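You operate a simulated robot arm through the tools that you are given. There is no shell and no other tool.

You run a simulated robot arm. Do the job below in one go: nothing can be reset, and whatever is moved stays where it is left.

Task
Unplug the grey plug and wind its cable back on to the reel.
Fine: switch the power strip off first, stand the plug on the bench, slide the reel's blue slider to FREE to wind and back to LOCK after. Set down upright: grey plug.

It is judged by the outcome, as a careful person would: the job done as asked, and still so three seconds after it is handed in. It fails if anything else is knocked over, pushed out of place, dropped, spilled or broken.

Robot
A 6-joint arm with a two-finger gripper, fixed in place. Base frame: the origin is at the foot of the arm, x ahead of it, y to its left, z up; the work surface is at about z = 860. Lengths are in mm, angles in rad, forces in N, time in s.
Its first joint turns from -2.897 to 2.897 rad. Payload 2.45 kg.
The TCP is the grasp point between the finger pads, 20 mm short of the fingertips. In the tool frame z runs along the fingers and y along their closing line. The gripper opens to 140 mm. The gripper's body begins 168 mm behind the TCP.
Orientation is that of the tool frame in the base frame, as a unit quaternion [w, x, y, z]. With the fingers straight down and closing along the base's y, the tool's x points along the base's -x, its y along +y and its z along -z.

Tools
- The arm moves only by the tool step_arm. Its argument "steps" is a list of rows, each an object (a shift or turn left out is 0, a gripper value left out holds the last) with "jaw": the opening, from 0 (shut) to 1 (fully open); "translation": the shift along the tool's x, y, z in mm, a list of three; "turn": the turn, a rotation vector about the tool's x, y, z in rad, a list of three. In form: [{"jaw": jaw, "translation": [x, y, z], "turn": [wx, wy, wz]}, ...]. A call has 1 to 20 rows; each row is the pose to reach, as a shift and turn from the pose commanded when the call began, along the tool's axes at that moment. Each row takes 0.2 s and may step no farther than 50 mm and 0.15 rad from the row before; otherwise, or with a gripper value out of range, the whole call is refused. Where a pose cannot be reached the arm comes as near as it can. A force on the tool above 60 N (or 10 N above the force at the start of the call, whichever is more), or a blocked arm, ends the call early, and 0.2 s more pass. Each finger travels about 45 mm/s and halts on what it meets, pressing with about 32 N; the grip force reading is that of the motor and also rises with nothing between the fingers. The clock runs only during rows and for 0.2 s after the last one: add rows that repeat a pose to give the fingers time. The reply holds the time, the measured pose of the TCP, the force on the tool along the base axes, the opening and the grip force, in the units named above and with some noise, with the torque about the TCP (base axes, N m) and any sound that the robot's microphone picked up, and new pictures: "pictures" is both (left out), scene, wrist or none.
- Cameras (640 x 400 px; columns grow to the right, rows downward): "scene" is fixed at [51.5, 498.6, 1630.2]; the picture's right is [-0.84, -0.54, 0.00], its down [0.37, -0.57, -0.74] and it looks along [0.40, -0.62, 0.68] (base axes); focal length 214 px, centre (320, 200). "wrist" rides on the gripper at [78, 11, -209] in the tool frame; the picture's right is [-0.14, 0.99, 0.00], its down [-0.92, -0.13, -0.37] and it looks along [-0.36, -0.05, 0.93] (tool axes); focal length 280 px, centre (320, 200). There is no depth. A picture from a camera that has moved, and an enlarged one, comes with that camera's place and axes in the base frame and with its lens.
- inspect(camera, box): a new picture of the part [left, top, right, bottom] of that camera's present view, enlarged. The clock stands still meanwhile.
- sign_off(): hands the job in; it is judged then, once.

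Nothing tells you positions but the pictures and the camera data. Unless the task says otherwise, let go and move clear before handing in.

The tools are called after "Emit:" by a JSON object that holds its "name" and its "arguments". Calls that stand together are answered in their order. step_arm: Moves the arm, as the interface text tells. Its arguments: {"type":"object","properties":{"steps":{"type":"array"},"pictures":{"type":"string","enum":["both","scene","wrist","none"]}},"required":["steps"]} The other tools are called the same way: inspect (camera, box) takes an enlarged picture of a part of a camera's view; sign_off () hands the job in.

At the start:

```text
t: 0.0
position: [782.9, 31.7, 1181.6]
orientation: [0.0, 0.001, 1.0, -0.001]
ft_force: [0.4, 0.1, -0.6]
wrist_torque: [-0.01, 0.01, -0.01]
opening: 139.9
gripper_force: 0.0
```

scene: 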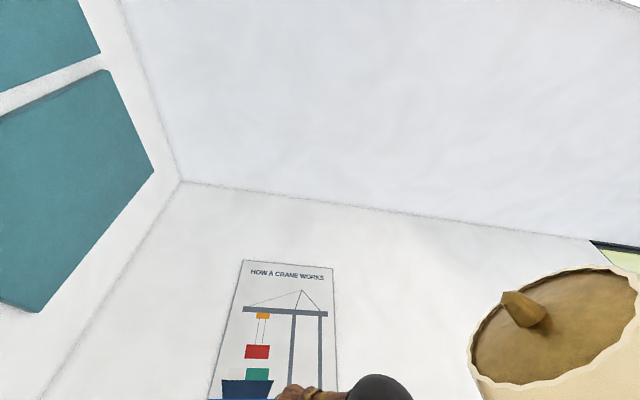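
wrist: 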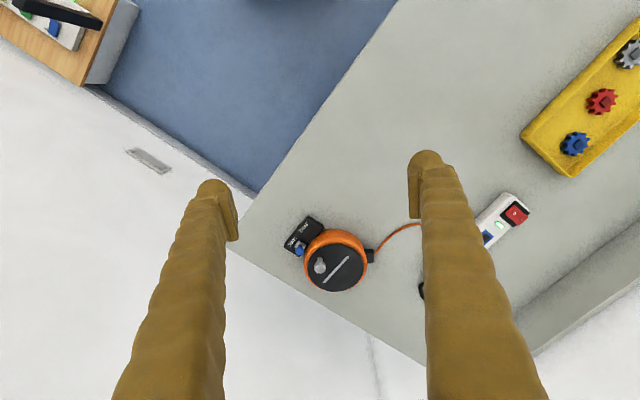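

I see an orange reel with a black crank disc and a blue slider near the bench edge, with a cable running to a plug in a white power strip, partly hidden by a finger. I'll take enlarged views before moving.

Emit:
{"name": "inspect", "arguments": {"camera": "wrist", "box": [260, 190, 400, 310]}}

Emit:
{"name": "inspect", "arguments": {"camera": "wrist", "box": [400, 170, 560, 310]}}

Emit:
{"name": "inspect", "arguments": {"camera": "scene", "box": [200, 300, 480, 400]}}

```text
3.33 times, centred on (330, 250) of wrist
camera zoom: at [705.3, 42.8, 1390.3], right [0.14, 0.99, 0.0], down [0.92, -0.13, 0.37], along [0.36, -0.05, -0.93], focal length 935 px, centre (287, 33)
```

zoom: 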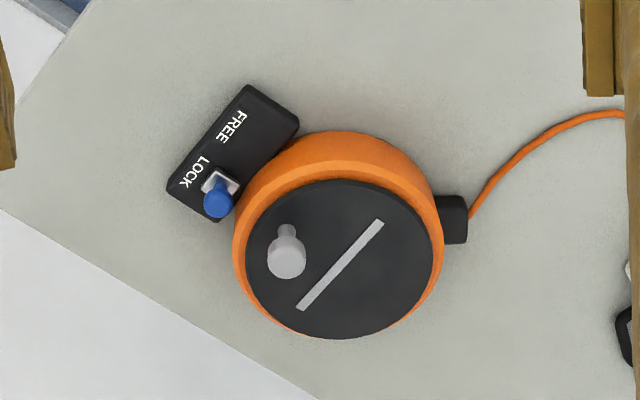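

```text
2.86 times, centred on (480, 240) of wrist
camera zoom: at [705.3, 42.8, 1390.3], right [0.14, 0.99, 0.0], down [0.92, -0.13, 0.37], along [0.36, -0.05, -0.93], focal length 801 px, centre (-137, 86)
```

zoom: 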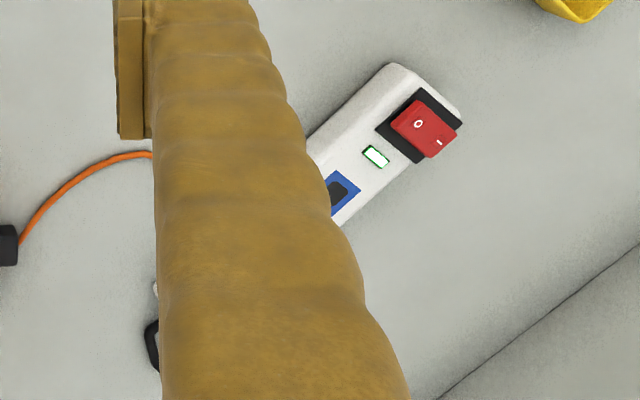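

```text
2.29 times, centred on (340, 350) of scene
camera zoom: at [51.5, 498.6, 1630.2], right [-0.84, -0.54, 0.0], down [0.37, -0.57, -0.74], along [0.4, -0.62, 0.68], focal length 490 px, centre (274, -143)
```

zoom: 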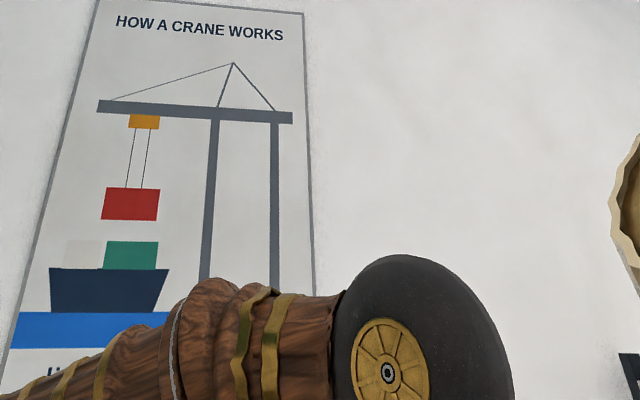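

The reel sits around x≈1040, y≈30, near the edge of my reach. The plug is hidden behind a finger, so I'll shift to the left to look at the strip and plug.

Emit:
{"name": "step_arm", "arguments": {"steps": [{"translation": [0, 30, 0]}, {"translation": [0, 60, 0]}, {"translation": [0, 90, 0]}, {"translation": [0, 120, 0]}, {"translation": [0, 150, 0]}, {"translation": [0, 150, 0]}], "pictures": "both"}}

```text
t: 1.4
position: [781.5, 184.6, 1181.2]
orientation: [0.001, 0.0, 1.0, 0.0]
ft_force: [0.8, -0.4, 0.0]
wrist_torque: [0.02, 0.02, -0.02]
opening: 140.0
gripper_force: 0.1
camera wrist: at [705.6, 194.7, 1390.4], right [0.14, 0.99, 0.0], down [0.92, -0.13, 0.37], along [0.37, -0.05, -0.93], focal length 280 px, centre (320, 200)
```

scene: 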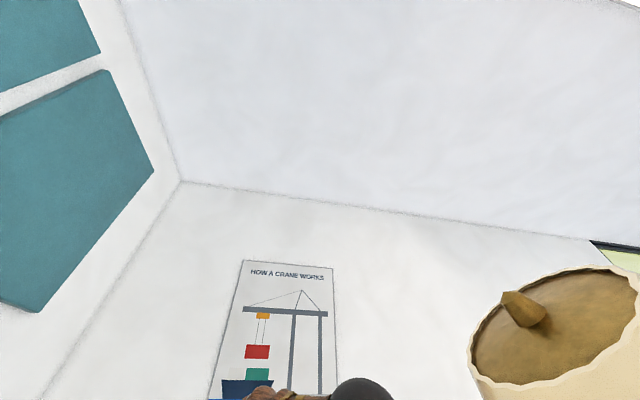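
wrist: 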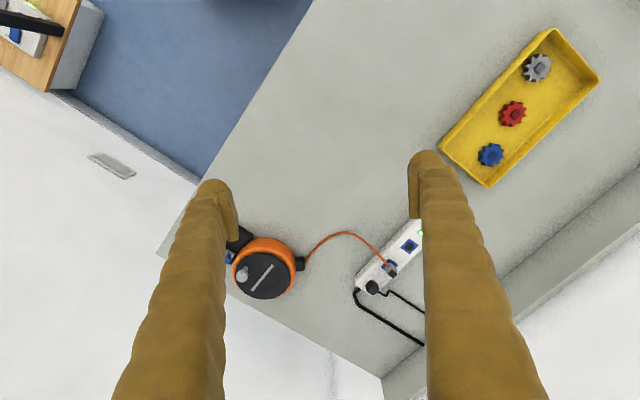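

Emit:
{"name": "inspect", "arguments": {"camera": "wrist", "box": [290, 200, 430, 310]}}

Emit:
{"name": "inspect", "arguments": {"camera": "wrist", "box": [345, 215, 425, 300]}}

```text
3.64 times, centred on (360, 255) of wrist
camera zoom: at [705.6, 194.7, 1390.4], right [0.14, 0.99, 0.0], down [0.92, -0.13, 0.37], along [0.37, -0.05, -0.93], focal length 1020 px, centre (174, 0)
```

zoom: 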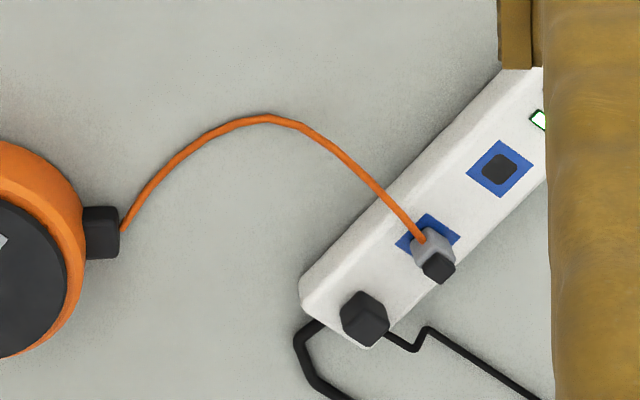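

```text
4.71 times, centred on (385, 258) of wrist
camera zoom: at [705.6, 194.7, 1390.4], right [0.14, 0.99, 0.0], down [0.92, -0.13, 0.37], along [0.37, -0.05, -0.93], focal length 1320 px, centre (14, -71)
```

zoom: 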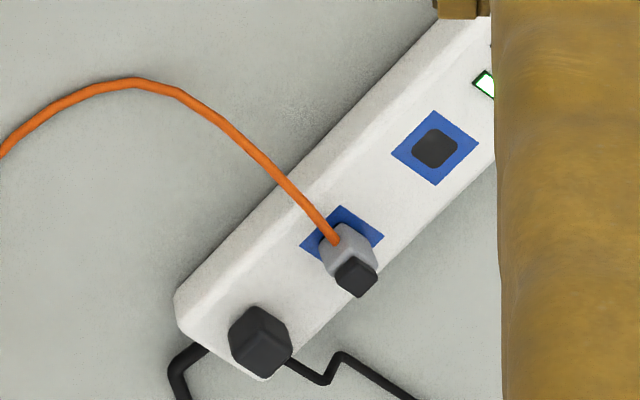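

The grey plug (black cap on top) stands in the strip's end socket, around (1070, 290). Next to it are a black plug and a red rocker switch. All of it is beyond vertical reach, so I'll turn to line up with the strip, then tilt outward for a closer look.

Emit:
{"name": "step_arm", "arguments": {"steps": [{"turn": [0, 0, -0.13]}, {"turn": [0, 0, -0.26]}, {"turn": [0, 0, -0.39]}, {"turn": [0, 0, -0.52]}, {"turn": [0, 0, -0.65]}, {"turn": [0, 0, -0.8]}, {"turn": [0, 0, -0.8]}], "pictures": "wrist"}}

```text
t: 3.0
position: [782.8, 181.3, 1181.8]
orientation: [0.001, -0.39, 0.921, -0.001]
ft_force: [-0.7, 0.0, 0.6]
wrist_torque: [0.02, 0.0, 0.01]
opening: 139.9
gripper_force: 0.0
camera wrist: at [722.1, 133.0, 1389.9], right [-0.62, 0.79, 0.0], down [0.73, 0.57, 0.37], along [0.29, 0.23, -0.93], focal length 280 px, centre (320, 200)
```

wrist: 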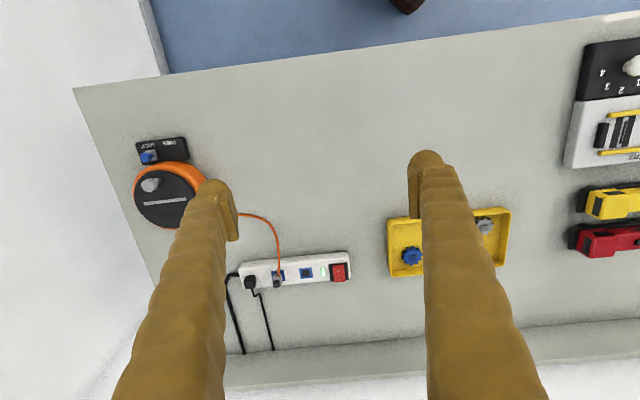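

The strip is now nearly level in the view. I'll tilt the tool outward and lower it moderately for a closer view.

Emit:
{"name": "step_arm", "arguments": {"steps": [{"translation": [-10, -15, 20], "turn": [0, -0.1, 0]}, {"translation": [-20, -30, 45], "turn": [0, -0.2, 0]}, {"translation": [-30, -50, 70], "turn": [0, -0.3, 0]}, {"translation": [-40, -70, 95], "turn": [0, -0.4, 0]}, {"translation": [-50, -90, 120], "turn": [0, -0.5, 0]}, {"translation": [-50, -90, 120], "turn": [0, -0.5, 0]}], "pictures": "wrist"}}

```text
t: 4.4
position: [882.3, 155.6, 1061.6]
orientation: [0.228, -0.377, 0.892, 0.097]
ft_force: [0.5, 0.0, -0.1]
wrist_torque: [0.02, -0.02, 0.01]
opening: 140.1
gripper_force: 0.1
camera wrist: at [756.7, 41.4, 1207.1], right [-0.63, 0.78, 0.07], down [0.53, 0.36, 0.77], along [0.57, 0.51, -0.64], focal length 280 px, centre (320, 200)
```

wrist: 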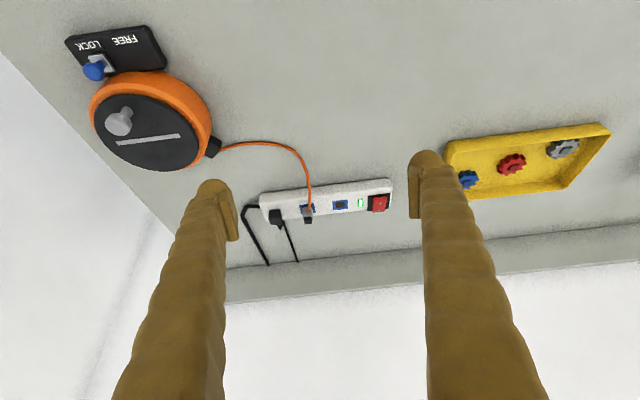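

Emit:
{"name": "inspect", "arguments": {"camera": "wrist", "box": [230, 130, 410, 270]}}

Emit:
{"name": "inspect", "arguments": {"camera": "wrist", "box": [50, 10, 240, 180]}}

```text
2.86 times, centred on (320, 200) of wrist
camera zoom: at [756.7, 41.4, 1207.1], right [-0.63, 0.78, 0.07], down [0.53, 0.36, 0.77], along [0.57, 0.51, -0.64], focal length 801 px, centre (320, 200)
```

zoom: 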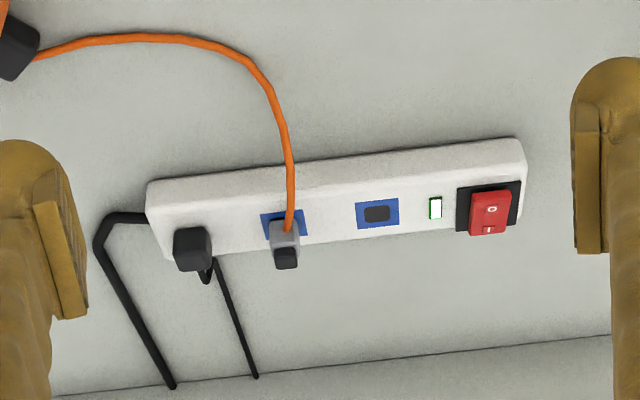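

```text
2.35 times, centred on (145, 95) of wrist
camera zoom: at [756.7, 41.4, 1207.1], right [-0.63, 0.78, 0.07], down [0.53, 0.36, 0.77], along [0.57, 0.51, -0.64], focal length 660 px, centre (732, 447)
```

zoom: 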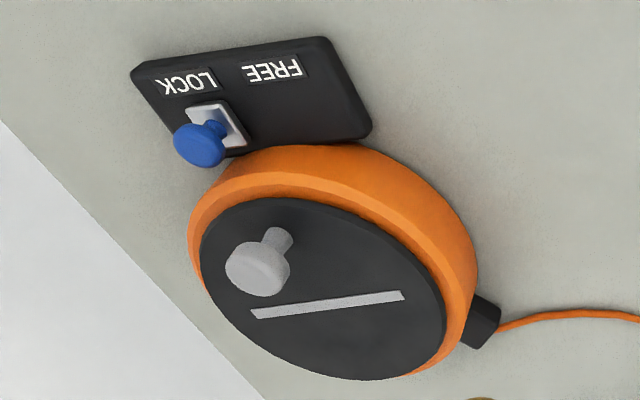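

Emit:
{"name": "inspect", "arguments": {"camera": "wrist", "box": [355, 180, 400, 220]}}

Emit:
{"name": "inspect", "arguments": {"camera": "wrist", "box": [255, 185, 345, 240]}}

```text
10.00 times, centred on (378, 200) of wrist
camera zoom: at [756.7, 41.4, 1207.1], right [-0.63, 0.78, 0.07], down [0.53, 0.36, 0.77], along [0.57, 0.51, -0.64], focal length 2804 px, centre (-255, 200)
```

zoom: 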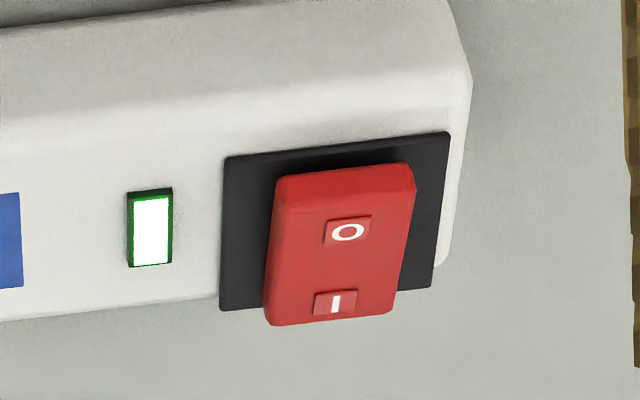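

```text
7.11 times, centred on (300, 212) of wrist
camera zoom: at [756.7, 41.4, 1207.1], right [-0.63, 0.78, 0.07], down [0.53, 0.36, 0.77], along [0.57, 0.51, -0.64], focal length 1994 px, centre (462, 111)
```

zoom: 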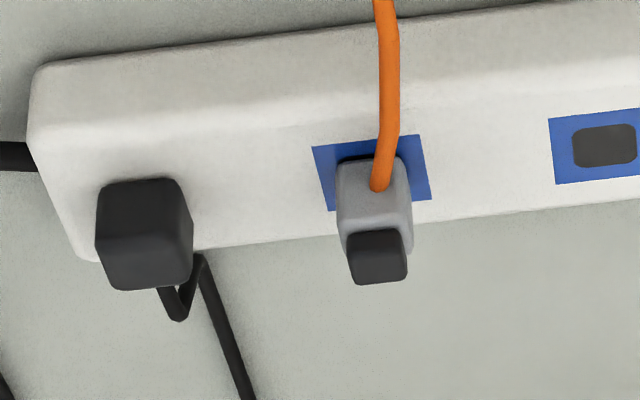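

The power light is lit. The rocker's O end faces the robot, at about (974, 380, 897), and the strip top is near z=891. I'll close the jaw and hover just above the O end.

Emit:
{"name": "step_arm", "arguments": {"steps": [{"jaw": 0, "translation": [-19.4, 11.3, 24.5]}, {"translation": [-38.8, 22.5, 49]}, {"translation": [-58.2, 33.8, 73.4]}, {"translation": [-77.6, 45, 97.9]}, {"translation": [-97, 56.3, 122.3]}, {"translation": [-116.4, 67.6, 146.8]}, {"translation": [-135.8, 78.8, 171.2]}, {"translation": [-155.2, 90.1, 195.7]}, {"translation": [-155.2, 90.1, 195.7]}, {"translation": [-155.2, 90.1, 195.7]}], "pictures": "wrist"}}

```text
t: 6.6
position: [978.0, 383.8, 965.9]
orientation: [0.228, -0.377, 0.893, 0.096]
ft_force: [0.3, 0.4, 0.5]
wrist_torque: [0.0, -0.01, -0.01]
opening: 0.1
gripper_force: 29.6
camera wrist: at [852.5, 270.0, 1110.9], right [-0.63, 0.78, 0.07], down [0.53, 0.36, 0.76], along [0.57, 0.51, -0.64], focal length 280 px, centre (320, 200)
```

wrist: 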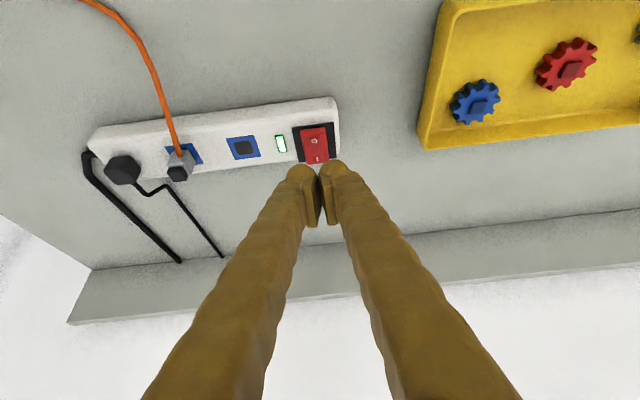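

Emit:
{"name": "inspect", "arguments": {"camera": "wrist", "box": [255, 90, 375, 190]}}

Emit:
{"name": "inspect", "arguments": {"camera": "wrist", "box": [90, 90, 270, 200]}}

```text
4.00 times, centred on (315, 140) of wrist
camera zoom: at [852.5, 270.0, 1110.9], right [-0.63, 0.78, 0.07], down [0.53, 0.36, 0.76], along [0.57, 0.51, -0.64], focal length 1122 px, centre (340, 440)
```

zoom: 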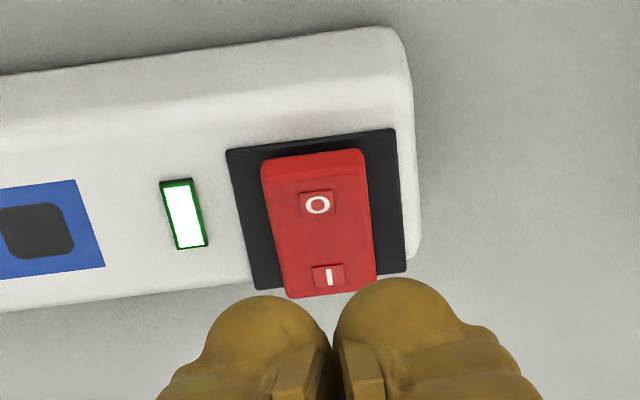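

```text
3.56 times, centred on (180, 145) of wrist
camera zoom: at [852.5, 270.0, 1110.9], right [-0.63, 0.78, 0.07], down [0.53, 0.36, 0.76], along [0.57, 0.51, -0.64], focal length 997 px, centre (818, 396)
```

zoom: 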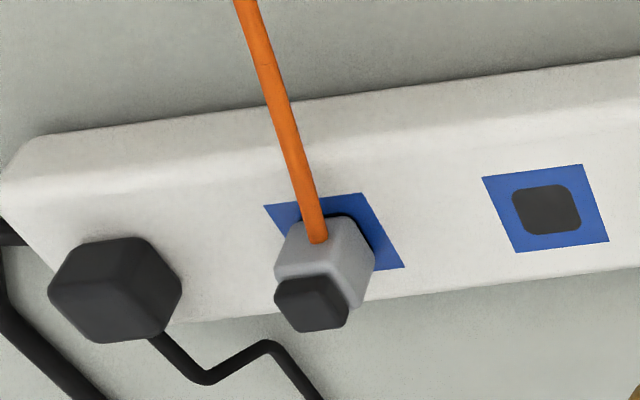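

The two views agree: the O end is raised (z≈902) and the I end is lower, so the strip is on. I'll press straight down on the O end in small steps.

Emit:
{"name": "step_arm", "arguments": {"steps": [{"translation": [9.4, 0, 11.9]}, {"translation": [16.6, 0, 25.1]}, {"translation": [19.5, 0, 30.3]}, {"translation": [21.4, 0, 33.8]}, {"translation": [23.3, 0, 37.3]}, {"translation": [24.3, 0, 39.1]}, {"translation": [24.3, 0, 39.1]}], "pictures": "wrist"}}

```text
t: 8.2
position: [977.1, 382.0, 921.0]
orientation: [0.23, -0.377, 0.892, 0.096]
ft_force: [-9.8, -12.1, 40.0]
wrist_torque: [-0.4, 0.26, 0.06]
opening: 6.0
gripper_force: 29.9
camera wrist: at [851.2, 267.0, 1066.6], right [-0.63, 0.78, 0.06], down [0.53, 0.36, 0.77], along [0.57, 0.51, -0.64], focal length 280 px, centre (320, 200)
```

wrist: 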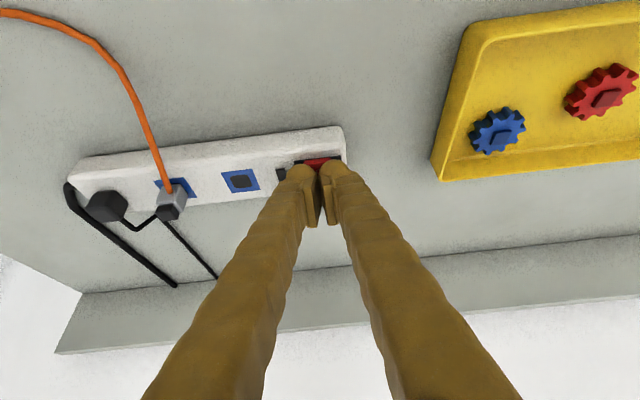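

I have 40 N of contact on the rocker, and the pads have been spread by 6 mm. I'll lift and check the lamp.

Emit:
{"name": "step_arm", "arguments": {"steps": [{"translation": [16.6, 0, 25.1]}, {"translation": [9.4, 0, 11.9]}, {"translation": [0, 0, -10]}, {"translation": [10, 0, -30]}, {"translation": [20, 0, -50]}], "pictures": "wrist"}}

```text
t: 8.5
position: [977.2, 381.4, 921.6]
orientation: [0.232, -0.377, 0.891, 0.096]
ft_force: [-6.7, -2.0, 16.3]
wrist_torque: [-0.1, 0.21, 0.05]
opening: 6.1
gripper_force: 29.4
stopped in row 1: the force on the tool passed its limit at 92 N (the readings are from after the stop); the commanded pose is now the measured one
camera wrist: at [851.5, 266.8, 1066.3], right [-0.63, 0.78, 0.06], down [0.53, 0.36, 0.77], along [0.57, 0.52, -0.63], focal length 280 px, centre (320, 200)
```

wrist: 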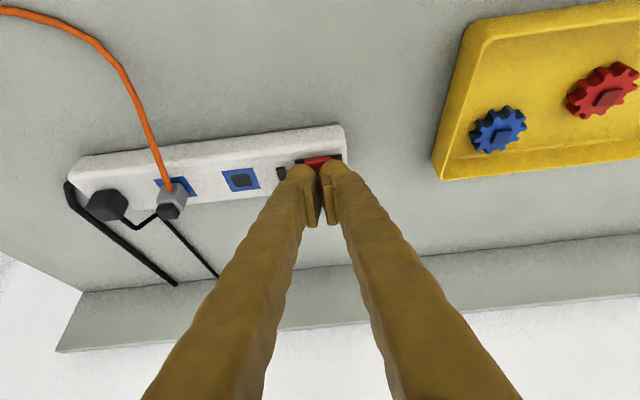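

That shift was counted from the new pose, so it pushed down instead of lifting; it stopped at once. I'll lift straight up now, measuring from here.

Emit:
{"name": "step_arm", "arguments": {"steps": [{"translation": [-4.8, 0, -8.8]}, {"translation": [-9.6, 0, -17.5]}, {"translation": [-19.2, 0, -35]}, {"translation": [-28.8, 0, -52.6]}, {"translation": [-28.8, 0, -52.6]}], "pictures": "wrist"}}

Emit:
{"name": "inspect", "arguments": {"camera": "wrist", "box": [245, 80, 385, 190]}}

```text
t: 9.7
position: [978.2, 381.4, 979.8]
orientation: [0.232, -0.377, 0.892, 0.097]
ft_force: [-0.2, -1.1, -0.1]
wrist_torque: [0.03, -0.01, -0.02]
opening: 0.1
gripper_force: 29.7
camera wrist: at [852.2, 267.1, 1124.8], right [-0.63, 0.78, 0.06], down [0.53, 0.36, 0.77], along [0.57, 0.52, -0.64], focal length 280 px, centre (320, 200)
```

wrist: 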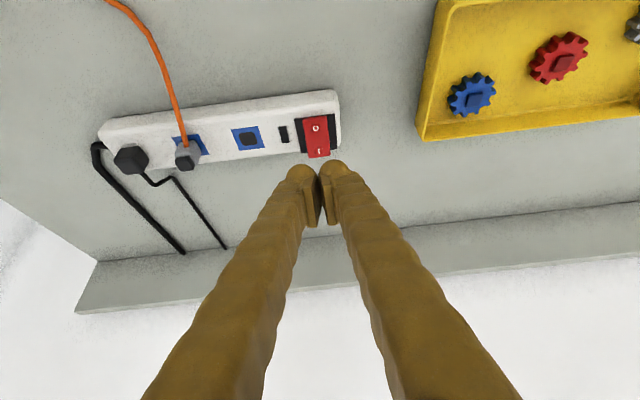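

```text
3.64 times, centred on (315, 135) of wrist
camera zoom: at [852.2, 267.1, 1124.8], right [-0.63, 0.78, 0.06], down [0.53, 0.36, 0.77], along [0.57, 0.52, -0.64], focal length 1020 px, centre (338, 436)
```

zoom: 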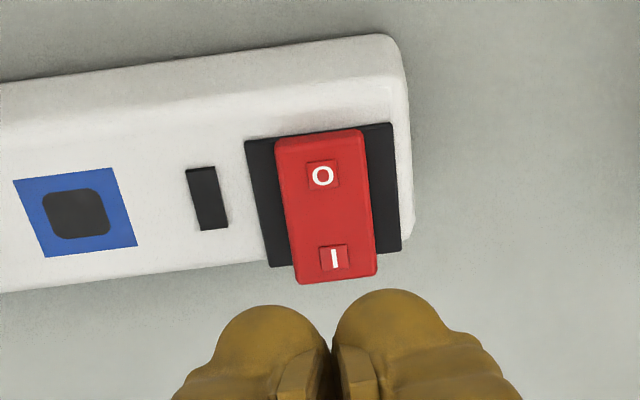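

The lamp is out, so the power is off, and the strip hasn't moved. The grey plug is at about (1070, 291), with its body from z≈891 to 908 and its cap up to about 922. I'll hover over it with a narrow opening, because the black plug is close by.

Emit:
{"name": "step_arm", "arguments": {"steps": [{"jaw": 0.22, "translation": [1, -26, 1.7]}, {"translation": [2, -52, 3.4]}, {"translation": [3, -78, 5.1]}, {"translation": [4.2, -104, 6.8]}, {"translation": [5.2, -128.7, 8.5]}, {"translation": [5.2, -128.7, 8.5]}], "pictures": "wrist"}}

Emit:
{"name": "inspect", "arguments": {"camera": "wrist", "box": [230, 80, 400, 200]}}

```text
t: 11.1
position: [1067.8, 288.9, 970.6]
orientation: [0.231, -0.377, 0.892, 0.096]
ft_force: [-0.2, -0.4, 0.7]
wrist_torque: [-0.03, -0.01, 0.05]
opening: 30.9
gripper_force: 0.1
camera wrist: at [942.4, 175.7, 1115.2], right [-0.63, 0.78, 0.06], down [0.53, 0.36, 0.77], along [0.57, 0.52, -0.64], focal length 280 px, centre (320, 200)
```

wrist: 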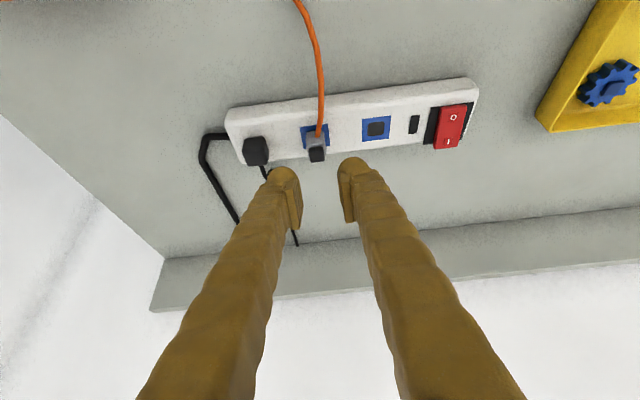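

```text
3.33 times, centred on (315, 140) of wrist
camera zoom: at [942.4, 175.7, 1115.2], right [-0.63, 0.78, 0.06], down [0.53, 0.36, 0.77], along [0.57, 0.52, -0.64], focal length 935 px, centre (337, 400)
```

zoom: 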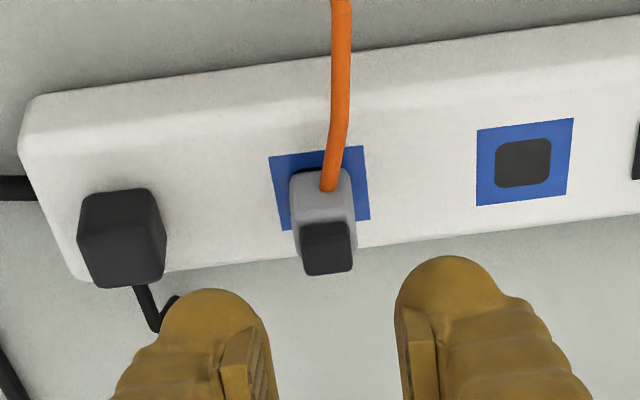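

The fingers straddle the plug with room to spare: the body is about 19 mm wide and the black plug is more than 30 mm clear. I'll lower around the plug without closing yet.

Emit:
{"name": "step_arm", "arguments": {"steps": [{"translation": [3, 0, 11]}, {"translation": [8, 0.1, 22]}, {"translation": [13, 0.2, 32]}, {"translation": [17, 0.2, 39]}, {"translation": [21, 0.2, 45]}, {"translation": [21, 0.2, 45]}], "pictures": "wrist"}}

Emit:
{"name": "inspect", "arguments": {"camera": "wrist", "box": [240, 130, 400, 250]}}

```text
t: 12.5
position: [1073.1, 292.7, 920.7]
orientation: [0.231, -0.378, 0.891, 0.098]
ft_force: [0.0, -0.7, 0.4]
wrist_torque: [-0.02, -0.02, -0.06]
opening: 30.9
gripper_force: 0.1
camera wrist: at [946.3, 179.3, 1065.7], right [-0.63, 0.78, 0.06], down [0.53, 0.36, 0.77], along [0.57, 0.52, -0.64], focal length 280 px, centre (320, 200)
```

wrist: 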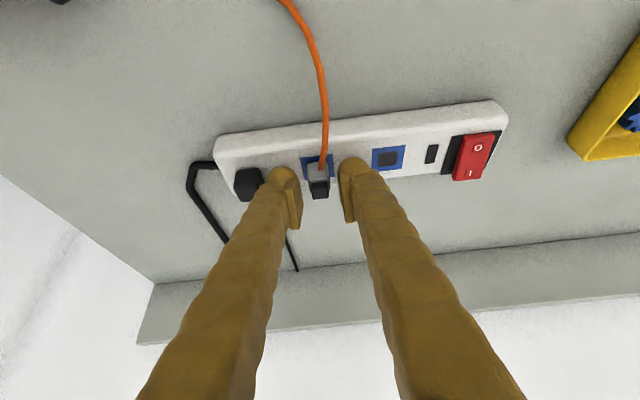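

```text
3.33 times, centred on (320, 190) of wrist
camera zoom: at [946.3, 179.3, 1065.7], right [-0.63, 0.78, 0.06], down [0.53, 0.36, 0.77], along [0.57, 0.52, -0.64], focal length 935 px, centre (320, 233)
```

zoom: 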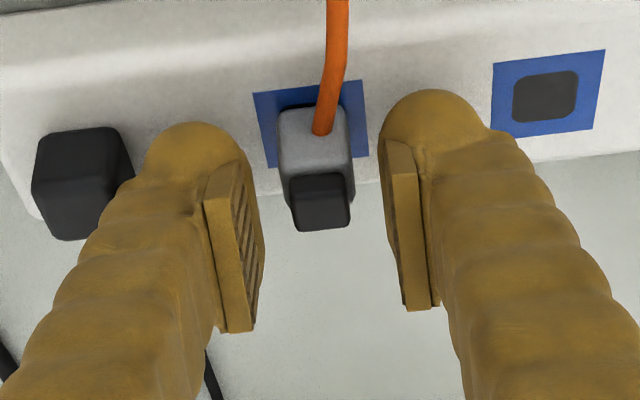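

The fingers are beside the plug body. I'll ease back 5 mm so the pads centre on the body, then close.

Emit:
{"name": "step_arm", "arguments": {"steps": [{"translation": [2.7, 0, -0.3]}, {"translation": [5.4, 0, -0.6]}, {"translation": [5.4, 0, -0.6]}, {"jaw": 0.0, "translation": [5.4, 0, -0.6]}, {"translation": [5.4, 0, -0.6]}, {"translation": [5.4, 0, -0.6]}], "pictures": "wrist"}}

Emit:
{"name": "inspect", "arguments": {"camera": "wrist", "box": [240, 130, 400, 250]}}

```text
t: 13.9
position: [1068.5, 290.4, 919.4]
orientation: [0.231, -0.377, 0.892, 0.097]
ft_force: [0.0, 0.3, -0.8]
wrist_torque: [-0.03, -0.03, 0.0]
opening: 16.6
gripper_force: 32.5
camera wrist: at [941.9, 175.6, 1063.8], right [-0.63, 0.78, 0.06], down [0.53, 0.36, 0.77], along [0.57, 0.52, -0.64], focal length 280 px, centre (320, 200)
```

wrist: 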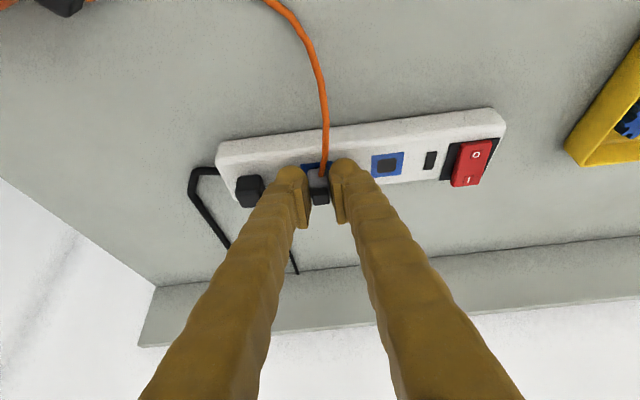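

```text
3.33 times, centred on (320, 190) of wrist
camera zoom: at [941.9, 175.6, 1063.8], right [-0.63, 0.78, 0.06], down [0.53, 0.36, 0.77], along [0.57, 0.52, -0.64], focal length 935 px, centre (320, 233)
```

zoom: 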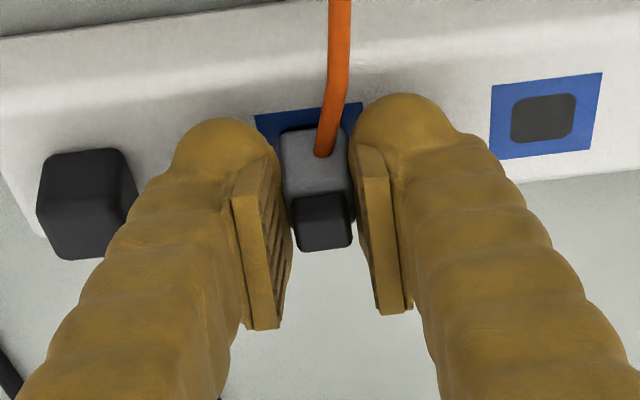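

The grip is firm at 16.6 mm. I'll pull straight up in small steps.

Emit:
{"name": "step_arm", "arguments": {"steps": [{"translation": [-1.5, 0, -2.6]}, {"translation": [-2.9, 0, -5.3]}, {"translation": [-4.8, 0, -8.8]}, {"translation": [-7.3, 0, -13.1]}, {"translation": [-9.7, 0, -17.5]}, {"translation": [-14.5, 0, -26.3]}, {"translation": [-19.4, 0, -35]}, {"translation": [-19.4, 0, -35]}], "pictures": "wrist"}}

Emit:
{"name": "inspect", "arguments": {"camera": "wrist", "box": [230, 100, 410, 240]}}

```text
t: 15.7
position: [1067.4, 290.9, 958.2]
orientation: [0.231, -0.377, 0.892, 0.097]
ft_force: [-0.4, -0.4, -1.0]
wrist_torque: [0.01, -0.01, 0.02]
opening: 16.6
gripper_force: 32.0
camera wrist: at [942.1, 175.7, 1103.6], right [-0.63, 0.78, 0.06], down [0.53, 0.36, 0.77], along [0.57, 0.52, -0.64], focal length 280 px, centre (320, 200)
```

wrist: 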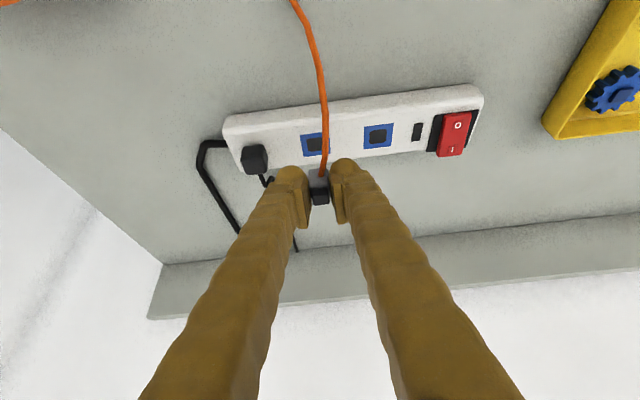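

```text
2.86 times, centred on (320, 170) of wrist
camera zoom: at [942.1, 175.7, 1103.6], right [-0.63, 0.78, 0.06], down [0.53, 0.36, 0.77], along [0.57, 0.52, -0.64], focal length 801 px, centre (320, 286)
```

zoom: 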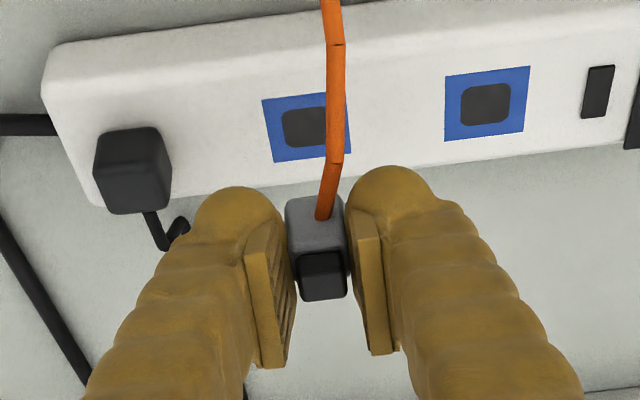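

The plug is out and hanging upright in the grip. The reel is at about (1048, 25), with its cable outlet near (1039, 110). I'll carry the plug to open bench near the outlet, around (1005, 175).

Emit:
{"name": "step_arm", "arguments": {"steps": [{"translation": [-9.7, 0, -17.5]}, {"translation": [6, -5, -32]}, {"translation": [25, -11, -45]}, {"translation": [45, -18, -57]}, {"translation": [65, -25, -69]}, {"translation": [84, -31, -79]}, {"translation": [99.4, -35.7, -85.8]}, {"translation": [99.4, -35.7, -85.8]}], "pictures": "wrist"}}

Emit:
{"name": "inspect", "arguments": {"camera": "wrist", "box": [230, 100, 410, 240]}}

```text
t: 17.5
position: [1003.4, 173.1, 986.0]
orientation: [0.23, -0.377, 0.892, 0.097]
ft_force: [0.3, -0.9, 0.2]
wrist_torque: [-0.04, 0.01, 0.0]
opening: 16.3
gripper_force: 32.0
camera wrist: at [877.2, 58.4, 1130.1], right [-0.63, 0.78, 0.06], down [0.53, 0.36, 0.77], along [0.57, 0.52, -0.64], focal length 280 px, centre (320, 200)
```

wrist: 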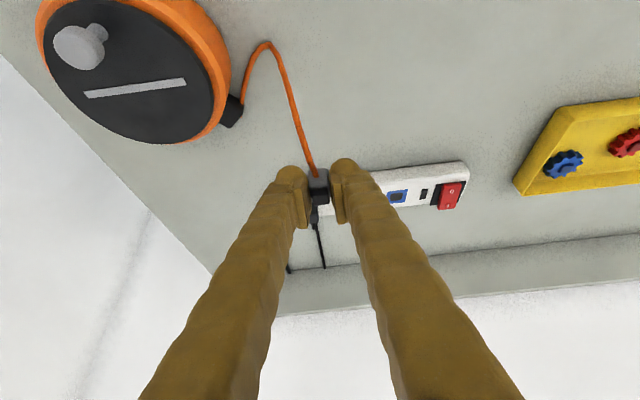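

```text
2.86 times, centred on (320, 170) of wrist
camera zoom: at [877.2, 58.4, 1130.1], right [-0.63, 0.78, 0.06], down [0.53, 0.36, 0.77], along [0.57, 0.52, -0.64], focal length 801 px, centre (320, 286)
```

zoom: 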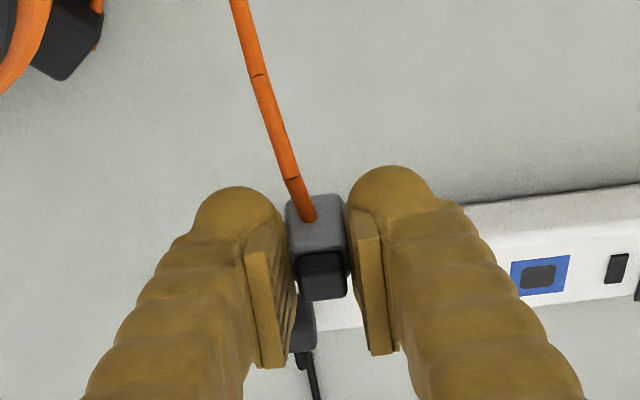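

Emit:
{"name": "step_arm", "arguments": {"steps": [{"translation": [10, 0, 18]}, {"translation": [19.4, 0, 35]}, {"translation": [29, 0, 52.5]}, {"translation": [36.8, 0, 66.5]}, {"translation": [39.7, 0, 71.8]}, {"translation": [39.7, 0, 71.8]}], "pictures": "wrist"}}

Emit:
{"name": "inspect", "arguments": {"camera": "wrist", "box": [230, 100, 410, 240]}}

```text
t: 18.9
position: [1003.5, 174.4, 901.8]
orientation: [0.231, -0.377, 0.891, 0.098]
ft_force: [0.3, 0.3, -1.0]
wrist_torque: [-0.03, -0.04, 0.0]
opening: 16.5
gripper_force: 31.5
camera wrist: at [877.9, 59.1, 1048.1], right [-0.63, 0.78, 0.06], down [0.53, 0.36, 0.77], along [0.57, 0.52, -0.64], focal length 280 px, centre (320, 200)
```

wrist: 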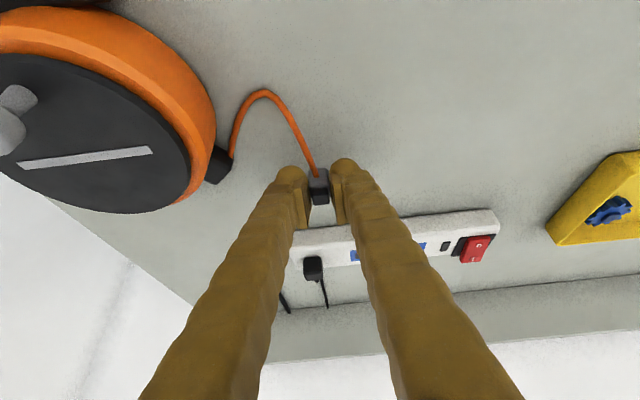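

```text
2.86 times, centred on (320, 170) of wrist
camera zoom: at [877.9, 59.1, 1048.1], right [-0.63, 0.78, 0.06], down [0.53, 0.36, 0.77], along [0.57, 0.52, -0.64], focal length 801 px, centre (320, 286)
```

zoom: 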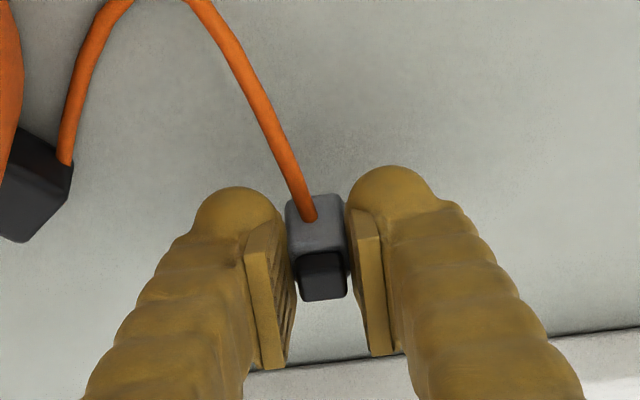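

The plug is about 13 mm above the bench and I feel no contact. I'll keep lowering gently.

Emit:
{"name": "step_arm", "arguments": {"steps": [{"translation": [1, 0, 1.75]}, {"translation": [1.9, 0, 3.5]}, {"translation": [2.9, 0, 5.3]}, {"translation": [2.9, 0, 5.3]}], "pictures": "none"}}

```text
t: 19.9
position: [1002.9, 173.1, 897.0]
orientation: [0.231, -0.378, 0.891, 0.097]
ft_force: [0.1, -0.3, 0.8]
wrist_torque: [0.01, 0.0, 0.0]
opening: 16.4
gripper_force: 32.2
```

Emit:
{"name": "step_arm", "arguments": {"steps": [{"translation": [0.5, 0, 0.9]}, {"translation": [1, 0, 1.75]}, {"translation": [1.5, 0, 2.6]}, {"translation": [1.9, 0, 3.5]}, {"translation": [1.9, 0, 3.5]}], "pictures": "none"}}

```text
t: 21.1
position: [1004.2, 173.4, 892.3]
orientation: [0.231, -0.377, 0.892, 0.097]
ft_force: [-0.1, 0.3, -0.3]
wrist_torque: [0.0, -0.01, 0.03]
opening: 16.5
gripper_force: 31.8
```

Emit:
{"name": "step_arm", "arguments": {"steps": [{"translation": [0.5, 0, 0.9]}, {"translation": [1, 0, 1.75]}, {"translation": [1.2, 0, 2.2]}, {"translation": [1.5, 0, 2.6]}, {"translation": [1.5, 0, 2.6]}], "pictures": "none"}}

```text
t: 22.3
position: [1003.8, 172.6, 890.1]
orientation: [0.231, -0.377, 0.892, 0.097]
ft_force: [-0.7, -0.2, -0.2]
wrist_torque: [0.03, 0.04, -0.01]
opening: 16.3
gripper_force: 31.6
```

Emit:
{"name": "step_arm", "arguments": {"steps": [{"translation": [0.5, 0, 0.9]}, {"translation": [0.7, 0, 1.3]}, {"translation": [0.9, 0, 1.7]}, {"translation": [0.9, 0, 1.7]}], "pictures": "wrist"}}

Emit:
{"name": "inspect", "arguments": {"camera": "wrist", "box": [270, 140, 370, 230]}}

```text
t: 23.3
position: [1003.6, 173.9, 888.4]
orientation: [0.231, -0.378, 0.891, 0.097]
ft_force: [-0.5, 0.5, -0.2]
wrist_torque: [0.01, -0.01, 0.02]
opening: 16.2
gripper_force: 32.2
camera wrist: at [878.4, 59.0, 1033.6], right [-0.63, 0.78, 0.06], down [0.53, 0.36, 0.77], along [0.57, 0.52, -0.64], focal length 280 px, centre (320, 200)
```

wrist: 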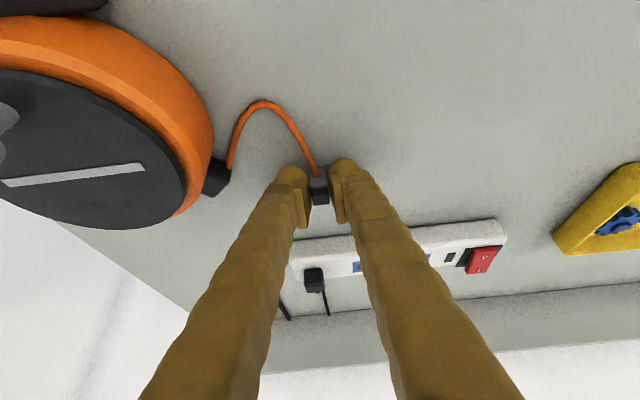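

```text
4.44 times, centred on (320, 185) of wrist
camera zoom: at [878.4, 59.0, 1033.6], right [-0.63, 0.78, 0.06], down [0.53, 0.36, 0.77], along [0.57, 0.52, -0.64], focal length 1246 px, centre (320, 267)
```

zoom: 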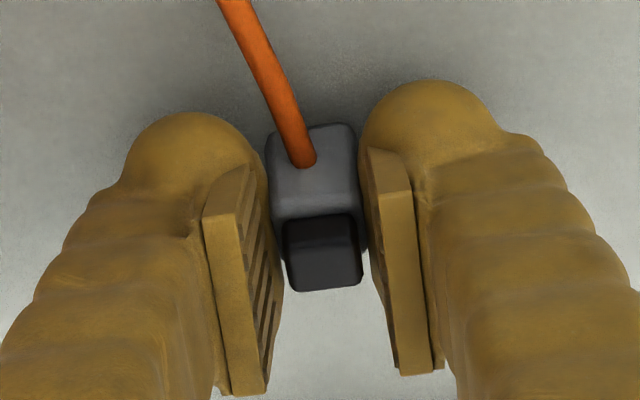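

Emit:
{"name": "step_arm", "arguments": {"steps": [{"translation": [0.3, 0, 0.5]}, {"translation": [0.5, 0, 0.9]}, {"translation": [0.5, 0, 0.9]}], "pictures": "none"}}

Emit:
{"name": "step_arm", "arguments": {"steps": [{"translation": [0.3, 0, 0.5]}, {"translation": [0.5, 0, 0.9]}, {"translation": [0.5, 0, 0.9]}], "pictures": "none"}}

```text
t: 24.1
position: [1003.9, 173.1, 888.3]
orientation: [0.231, -0.377, 0.892, 0.096]
ft_force: [-1.9, 0.8, 5.8]
wrist_torque: [0.06, 0.03, 0.0]
opening: 16.4
gripper_force: 32.4
```

```text
t: 24.9
position: [1003.9, 174.7, 887.9]
orientation: [0.232, -0.377, 0.892, 0.096]
ft_force: [2.3, -6.2, 22.9]
wrist_torque: [-0.08, -0.12, -0.02]
opening: 16.4
gripper_force: 31.7
```

The plug met the bench at TCP z≈888 with about 23 N. I'll ease off 1 mm and open.

Emit:
{"name": "step_arm", "arguments": {"steps": [{"translation": [-0.5, 0, -0.9]}, {"translation": [-0.5, 0, -0.9]}, {"jaw": 0.2, "translation": [-0.5, 0, -0.9]}, {"jaw": 0.3, "translation": [-0.5, 0, -0.9]}, {"jaw": 0.3, "translation": [-0.5, 0, -0.9]}, {"jaw": 0.3, "translation": [-0.5, 0, -0.9]}], "pictures": "wrist"}}

Emit:
{"name": "inspect", "arguments": {"camera": "wrist", "box": [260, 130, 380, 230]}}

```text
t: 26.3
position: [1004.0, 173.9, 887.3]
orientation: [0.231, -0.378, 0.891, 0.098]
ft_force: [-0.3, -0.5, 0.1]
wrist_torque: [0.02, -0.01, -0.01]
opening: 42.0
gripper_force: 0.0
camera wrist: at [877.6, 59.0, 1032.9], right [-0.63, 0.78, 0.06], down [0.53, 0.36, 0.77], along [0.57, 0.52, -0.64], focal length 280 px, centre (320, 200)
```

wrist: 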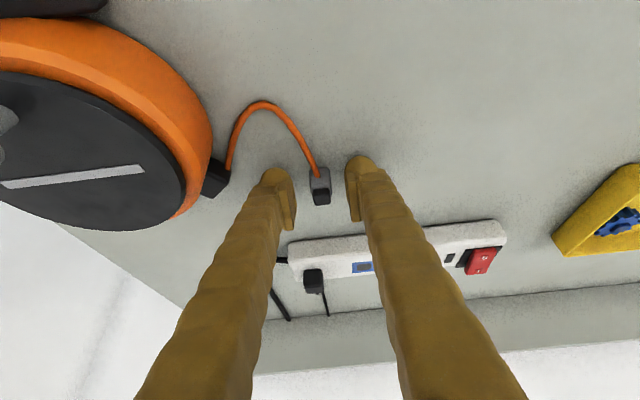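

```text
4.00 times, centred on (320, 180) of wrist
camera zoom: at [877.6, 59.0, 1032.9], right [-0.63, 0.78, 0.06], down [0.53, 0.36, 0.77], along [0.57, 0.52, -0.64], focal length 1122 px, centre (320, 280)
```

zoom: 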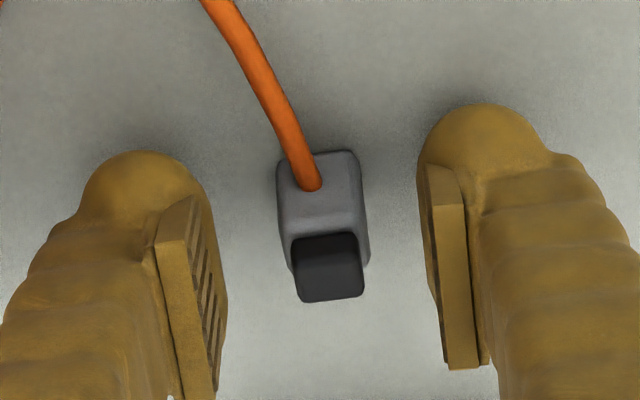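

The plug stands upright on the bench. I'll raise straight up clear of it, then look at the reel.

Emit:
{"name": "step_arm", "arguments": {"steps": [{"translation": [-4.8, 0, -8.8]}, {"translation": [-14.5, 0, -26]}, {"translation": [-29, 0, -52]}, {"translation": [-48, 0, -87]}, {"translation": [-62, 0, -113]}, {"translation": [-62, 0, -113]}], "pictures": "wrist"}}

```text
t: 27.7
position: [1003.6, 171.2, 1016.4]
orientation: [0.23, -0.378, 0.891, 0.097]
ft_force: [-0.7, 0.3, -0.1]
wrist_torque: [0.03, -0.03, -0.02]
opening: 42.3
gripper_force: 0.1
camera wrist: at [878.4, 57.1, 1160.5], right [-0.63, 0.78, 0.06], down [0.53, 0.36, 0.77], along [0.57, 0.52, -0.64], focal length 280 px, centre (320, 200)
```

wrist: 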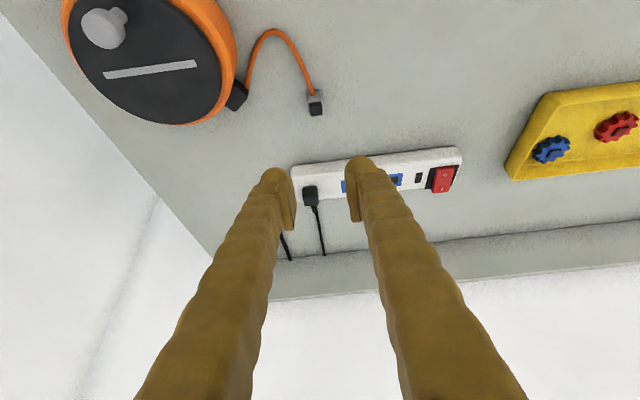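

The plug is standing with slack cable to the reel. The end wall is well beyond the bench end, so there's room to work. I'll move over the reel to look at the slider and crank.

Emit:
{"name": "step_arm", "arguments": {"steps": [{"translation": [13, -23, -7]}, {"translation": [26, -46, -14]}, {"translation": [40, -69, -22]}, {"translation": [53, -92, -29]}, {"translation": [66, -115, -36]}, {"translation": [79, -138, -43.7]}, {"translation": [79, -138, -43.7]}], "pictures": "wrist"}}

Emit:
{"name": "inspect", "arguments": {"camera": "wrist", "box": [200, 0, 440, 200]}}

```text
t: 29.3
position: [1041.2, 13.5, 1019.0]
orientation: [0.231, -0.378, 0.891, 0.097]
ft_force: [0.7, -0.2, 0.0]
wrist_torque: [0.06, 0.01, -0.01]
opening: 42.0
gripper_force: 0.2
camera wrist: at [915.2, -101.8, 1162.4], right [-0.63, 0.78, 0.06], down [0.53, 0.36, 0.77], along [0.57, 0.52, -0.64], focal length 280 px, centre (320, 200)
```

wrist: 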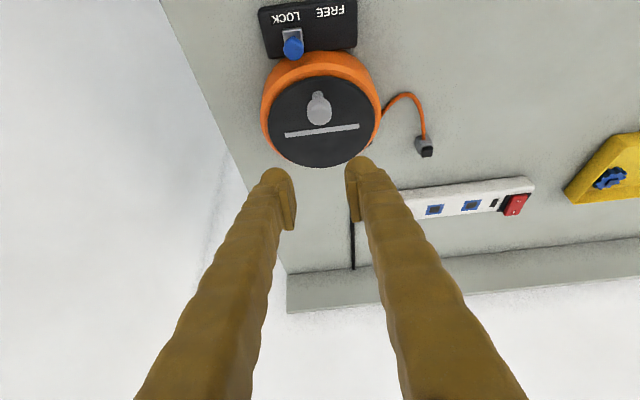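

```text
2.00 times, centred on (320, 100) of wrist
camera zoom: at [915.2, -101.8, 1162.4], right [-0.63, 0.78, 0.06], down [0.53, 0.36, 0.77], along [0.57, 0.52, -0.64], focal length 561 px, centre (320, 400)
```

zoom: 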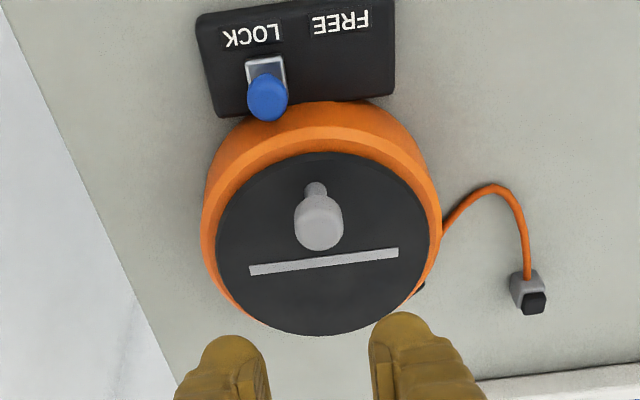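

The blue slider stem is at about (1000, -41), its head is at z≈903, and its travel runs along the tool's y toward FREE (about +35 mm). I'll hover just in front of and above it.

Emit:
{"name": "step_arm", "arguments": {"steps": [{"translation": [20, -2, -5]}, {"translation": [42, -4, -12]}, {"translation": [62, -6, -18]}, {"translation": [75, -7, -12]}, {"translation": [90, -8, 8]}, {"translation": [100, -8.1, 23.5]}, {"translation": [100, -8.1, 23.5]}], "pictures": "wrist"}}

Emit:
{"name": "inspect", "arguments": {"camera": "wrist", "box": [230, 80, 430, 240]}}

```text
t: 30.9
position: [992.5, -47.4, 948.9]
orientation: [0.231, -0.377, 0.892, 0.096]
ft_force: [-0.7, 0.0, 0.1]
wrist_torque: [-0.02, 0.04, 0.0]
opening: 41.7
gripper_force: 0.0
camera wrist: at [866.5, -162.2, 1093.3], right [-0.63, 0.78, 0.06], down [0.53, 0.36, 0.77], along [0.57, 0.52, -0.64], focal length 280 px, centre (320, 200)
```

wrist: 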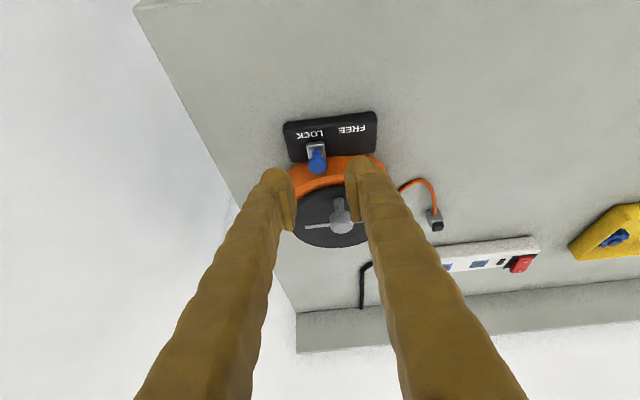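

```text
2.50 times, centred on (330, 160) of wrist
camera zoom: at [866.5, -162.2, 1093.3], right [-0.63, 0.78, 0.06], down [0.53, 0.36, 0.77], along [0.57, 0.52, -0.64], focal length 701 px, centre (295, 300)
```

zoom: 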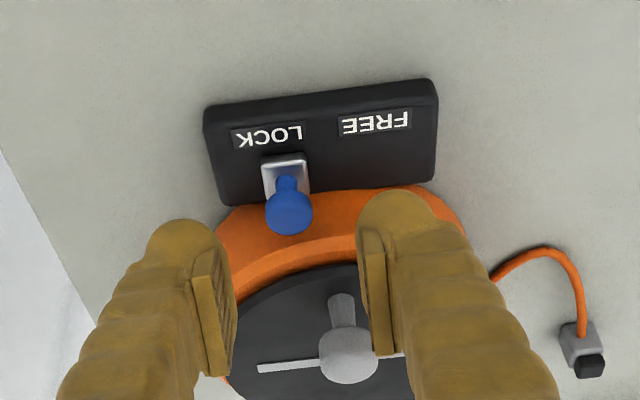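

Emit:
{"name": "step_arm", "arguments": {"steps": [{"translation": [4, -0.3, 8.5]}, {"translation": [8, -0.5, 17]}, {"translation": [12, -0.8, 26]}, {"translation": [15.7, -1, 33.6]}, {"translation": [15.7, -1, 33.6]}], "pictures": "wrist"}}

Emit:
{"name": "inspect", "arguments": {"camera": "wrist", "box": [230, 110, 410, 240]}}

```text
t: 32.1
position: [994.6, -47.5, 912.1]
orientation: [0.231, -0.377, 0.892, 0.096]
ft_force: [-0.3, -0.2, 0.5]
wrist_torque: [-0.02, 0.01, 0.0]
opening: 42.1
gripper_force: 0.1
camera wrist: at [869.2, -162.2, 1055.8], right [-0.63, 0.78, 0.06], down [0.53, 0.36, 0.77], along [0.57, 0.52, -0.64], focal length 280 px, centre (320, 200)
```

wrist: 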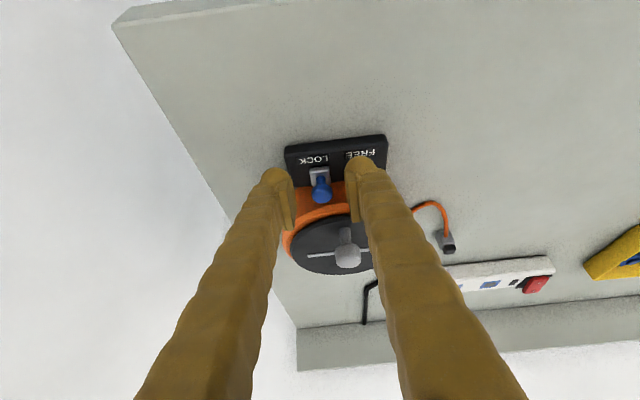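

```text
3.08 times, centred on (320, 175) of wrist
camera zoom: at [869.2, -162.2, 1055.8], right [-0.63, 0.78, 0.06], down [0.53, 0.36, 0.77], along [0.57, 0.52, -0.64], focal length 863 px, centre (320, 277)
```

zoom: 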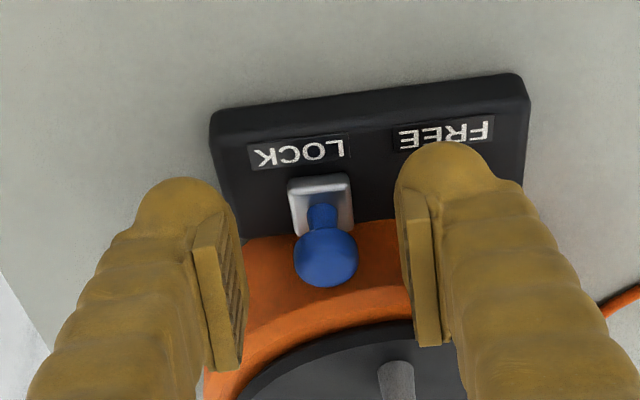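

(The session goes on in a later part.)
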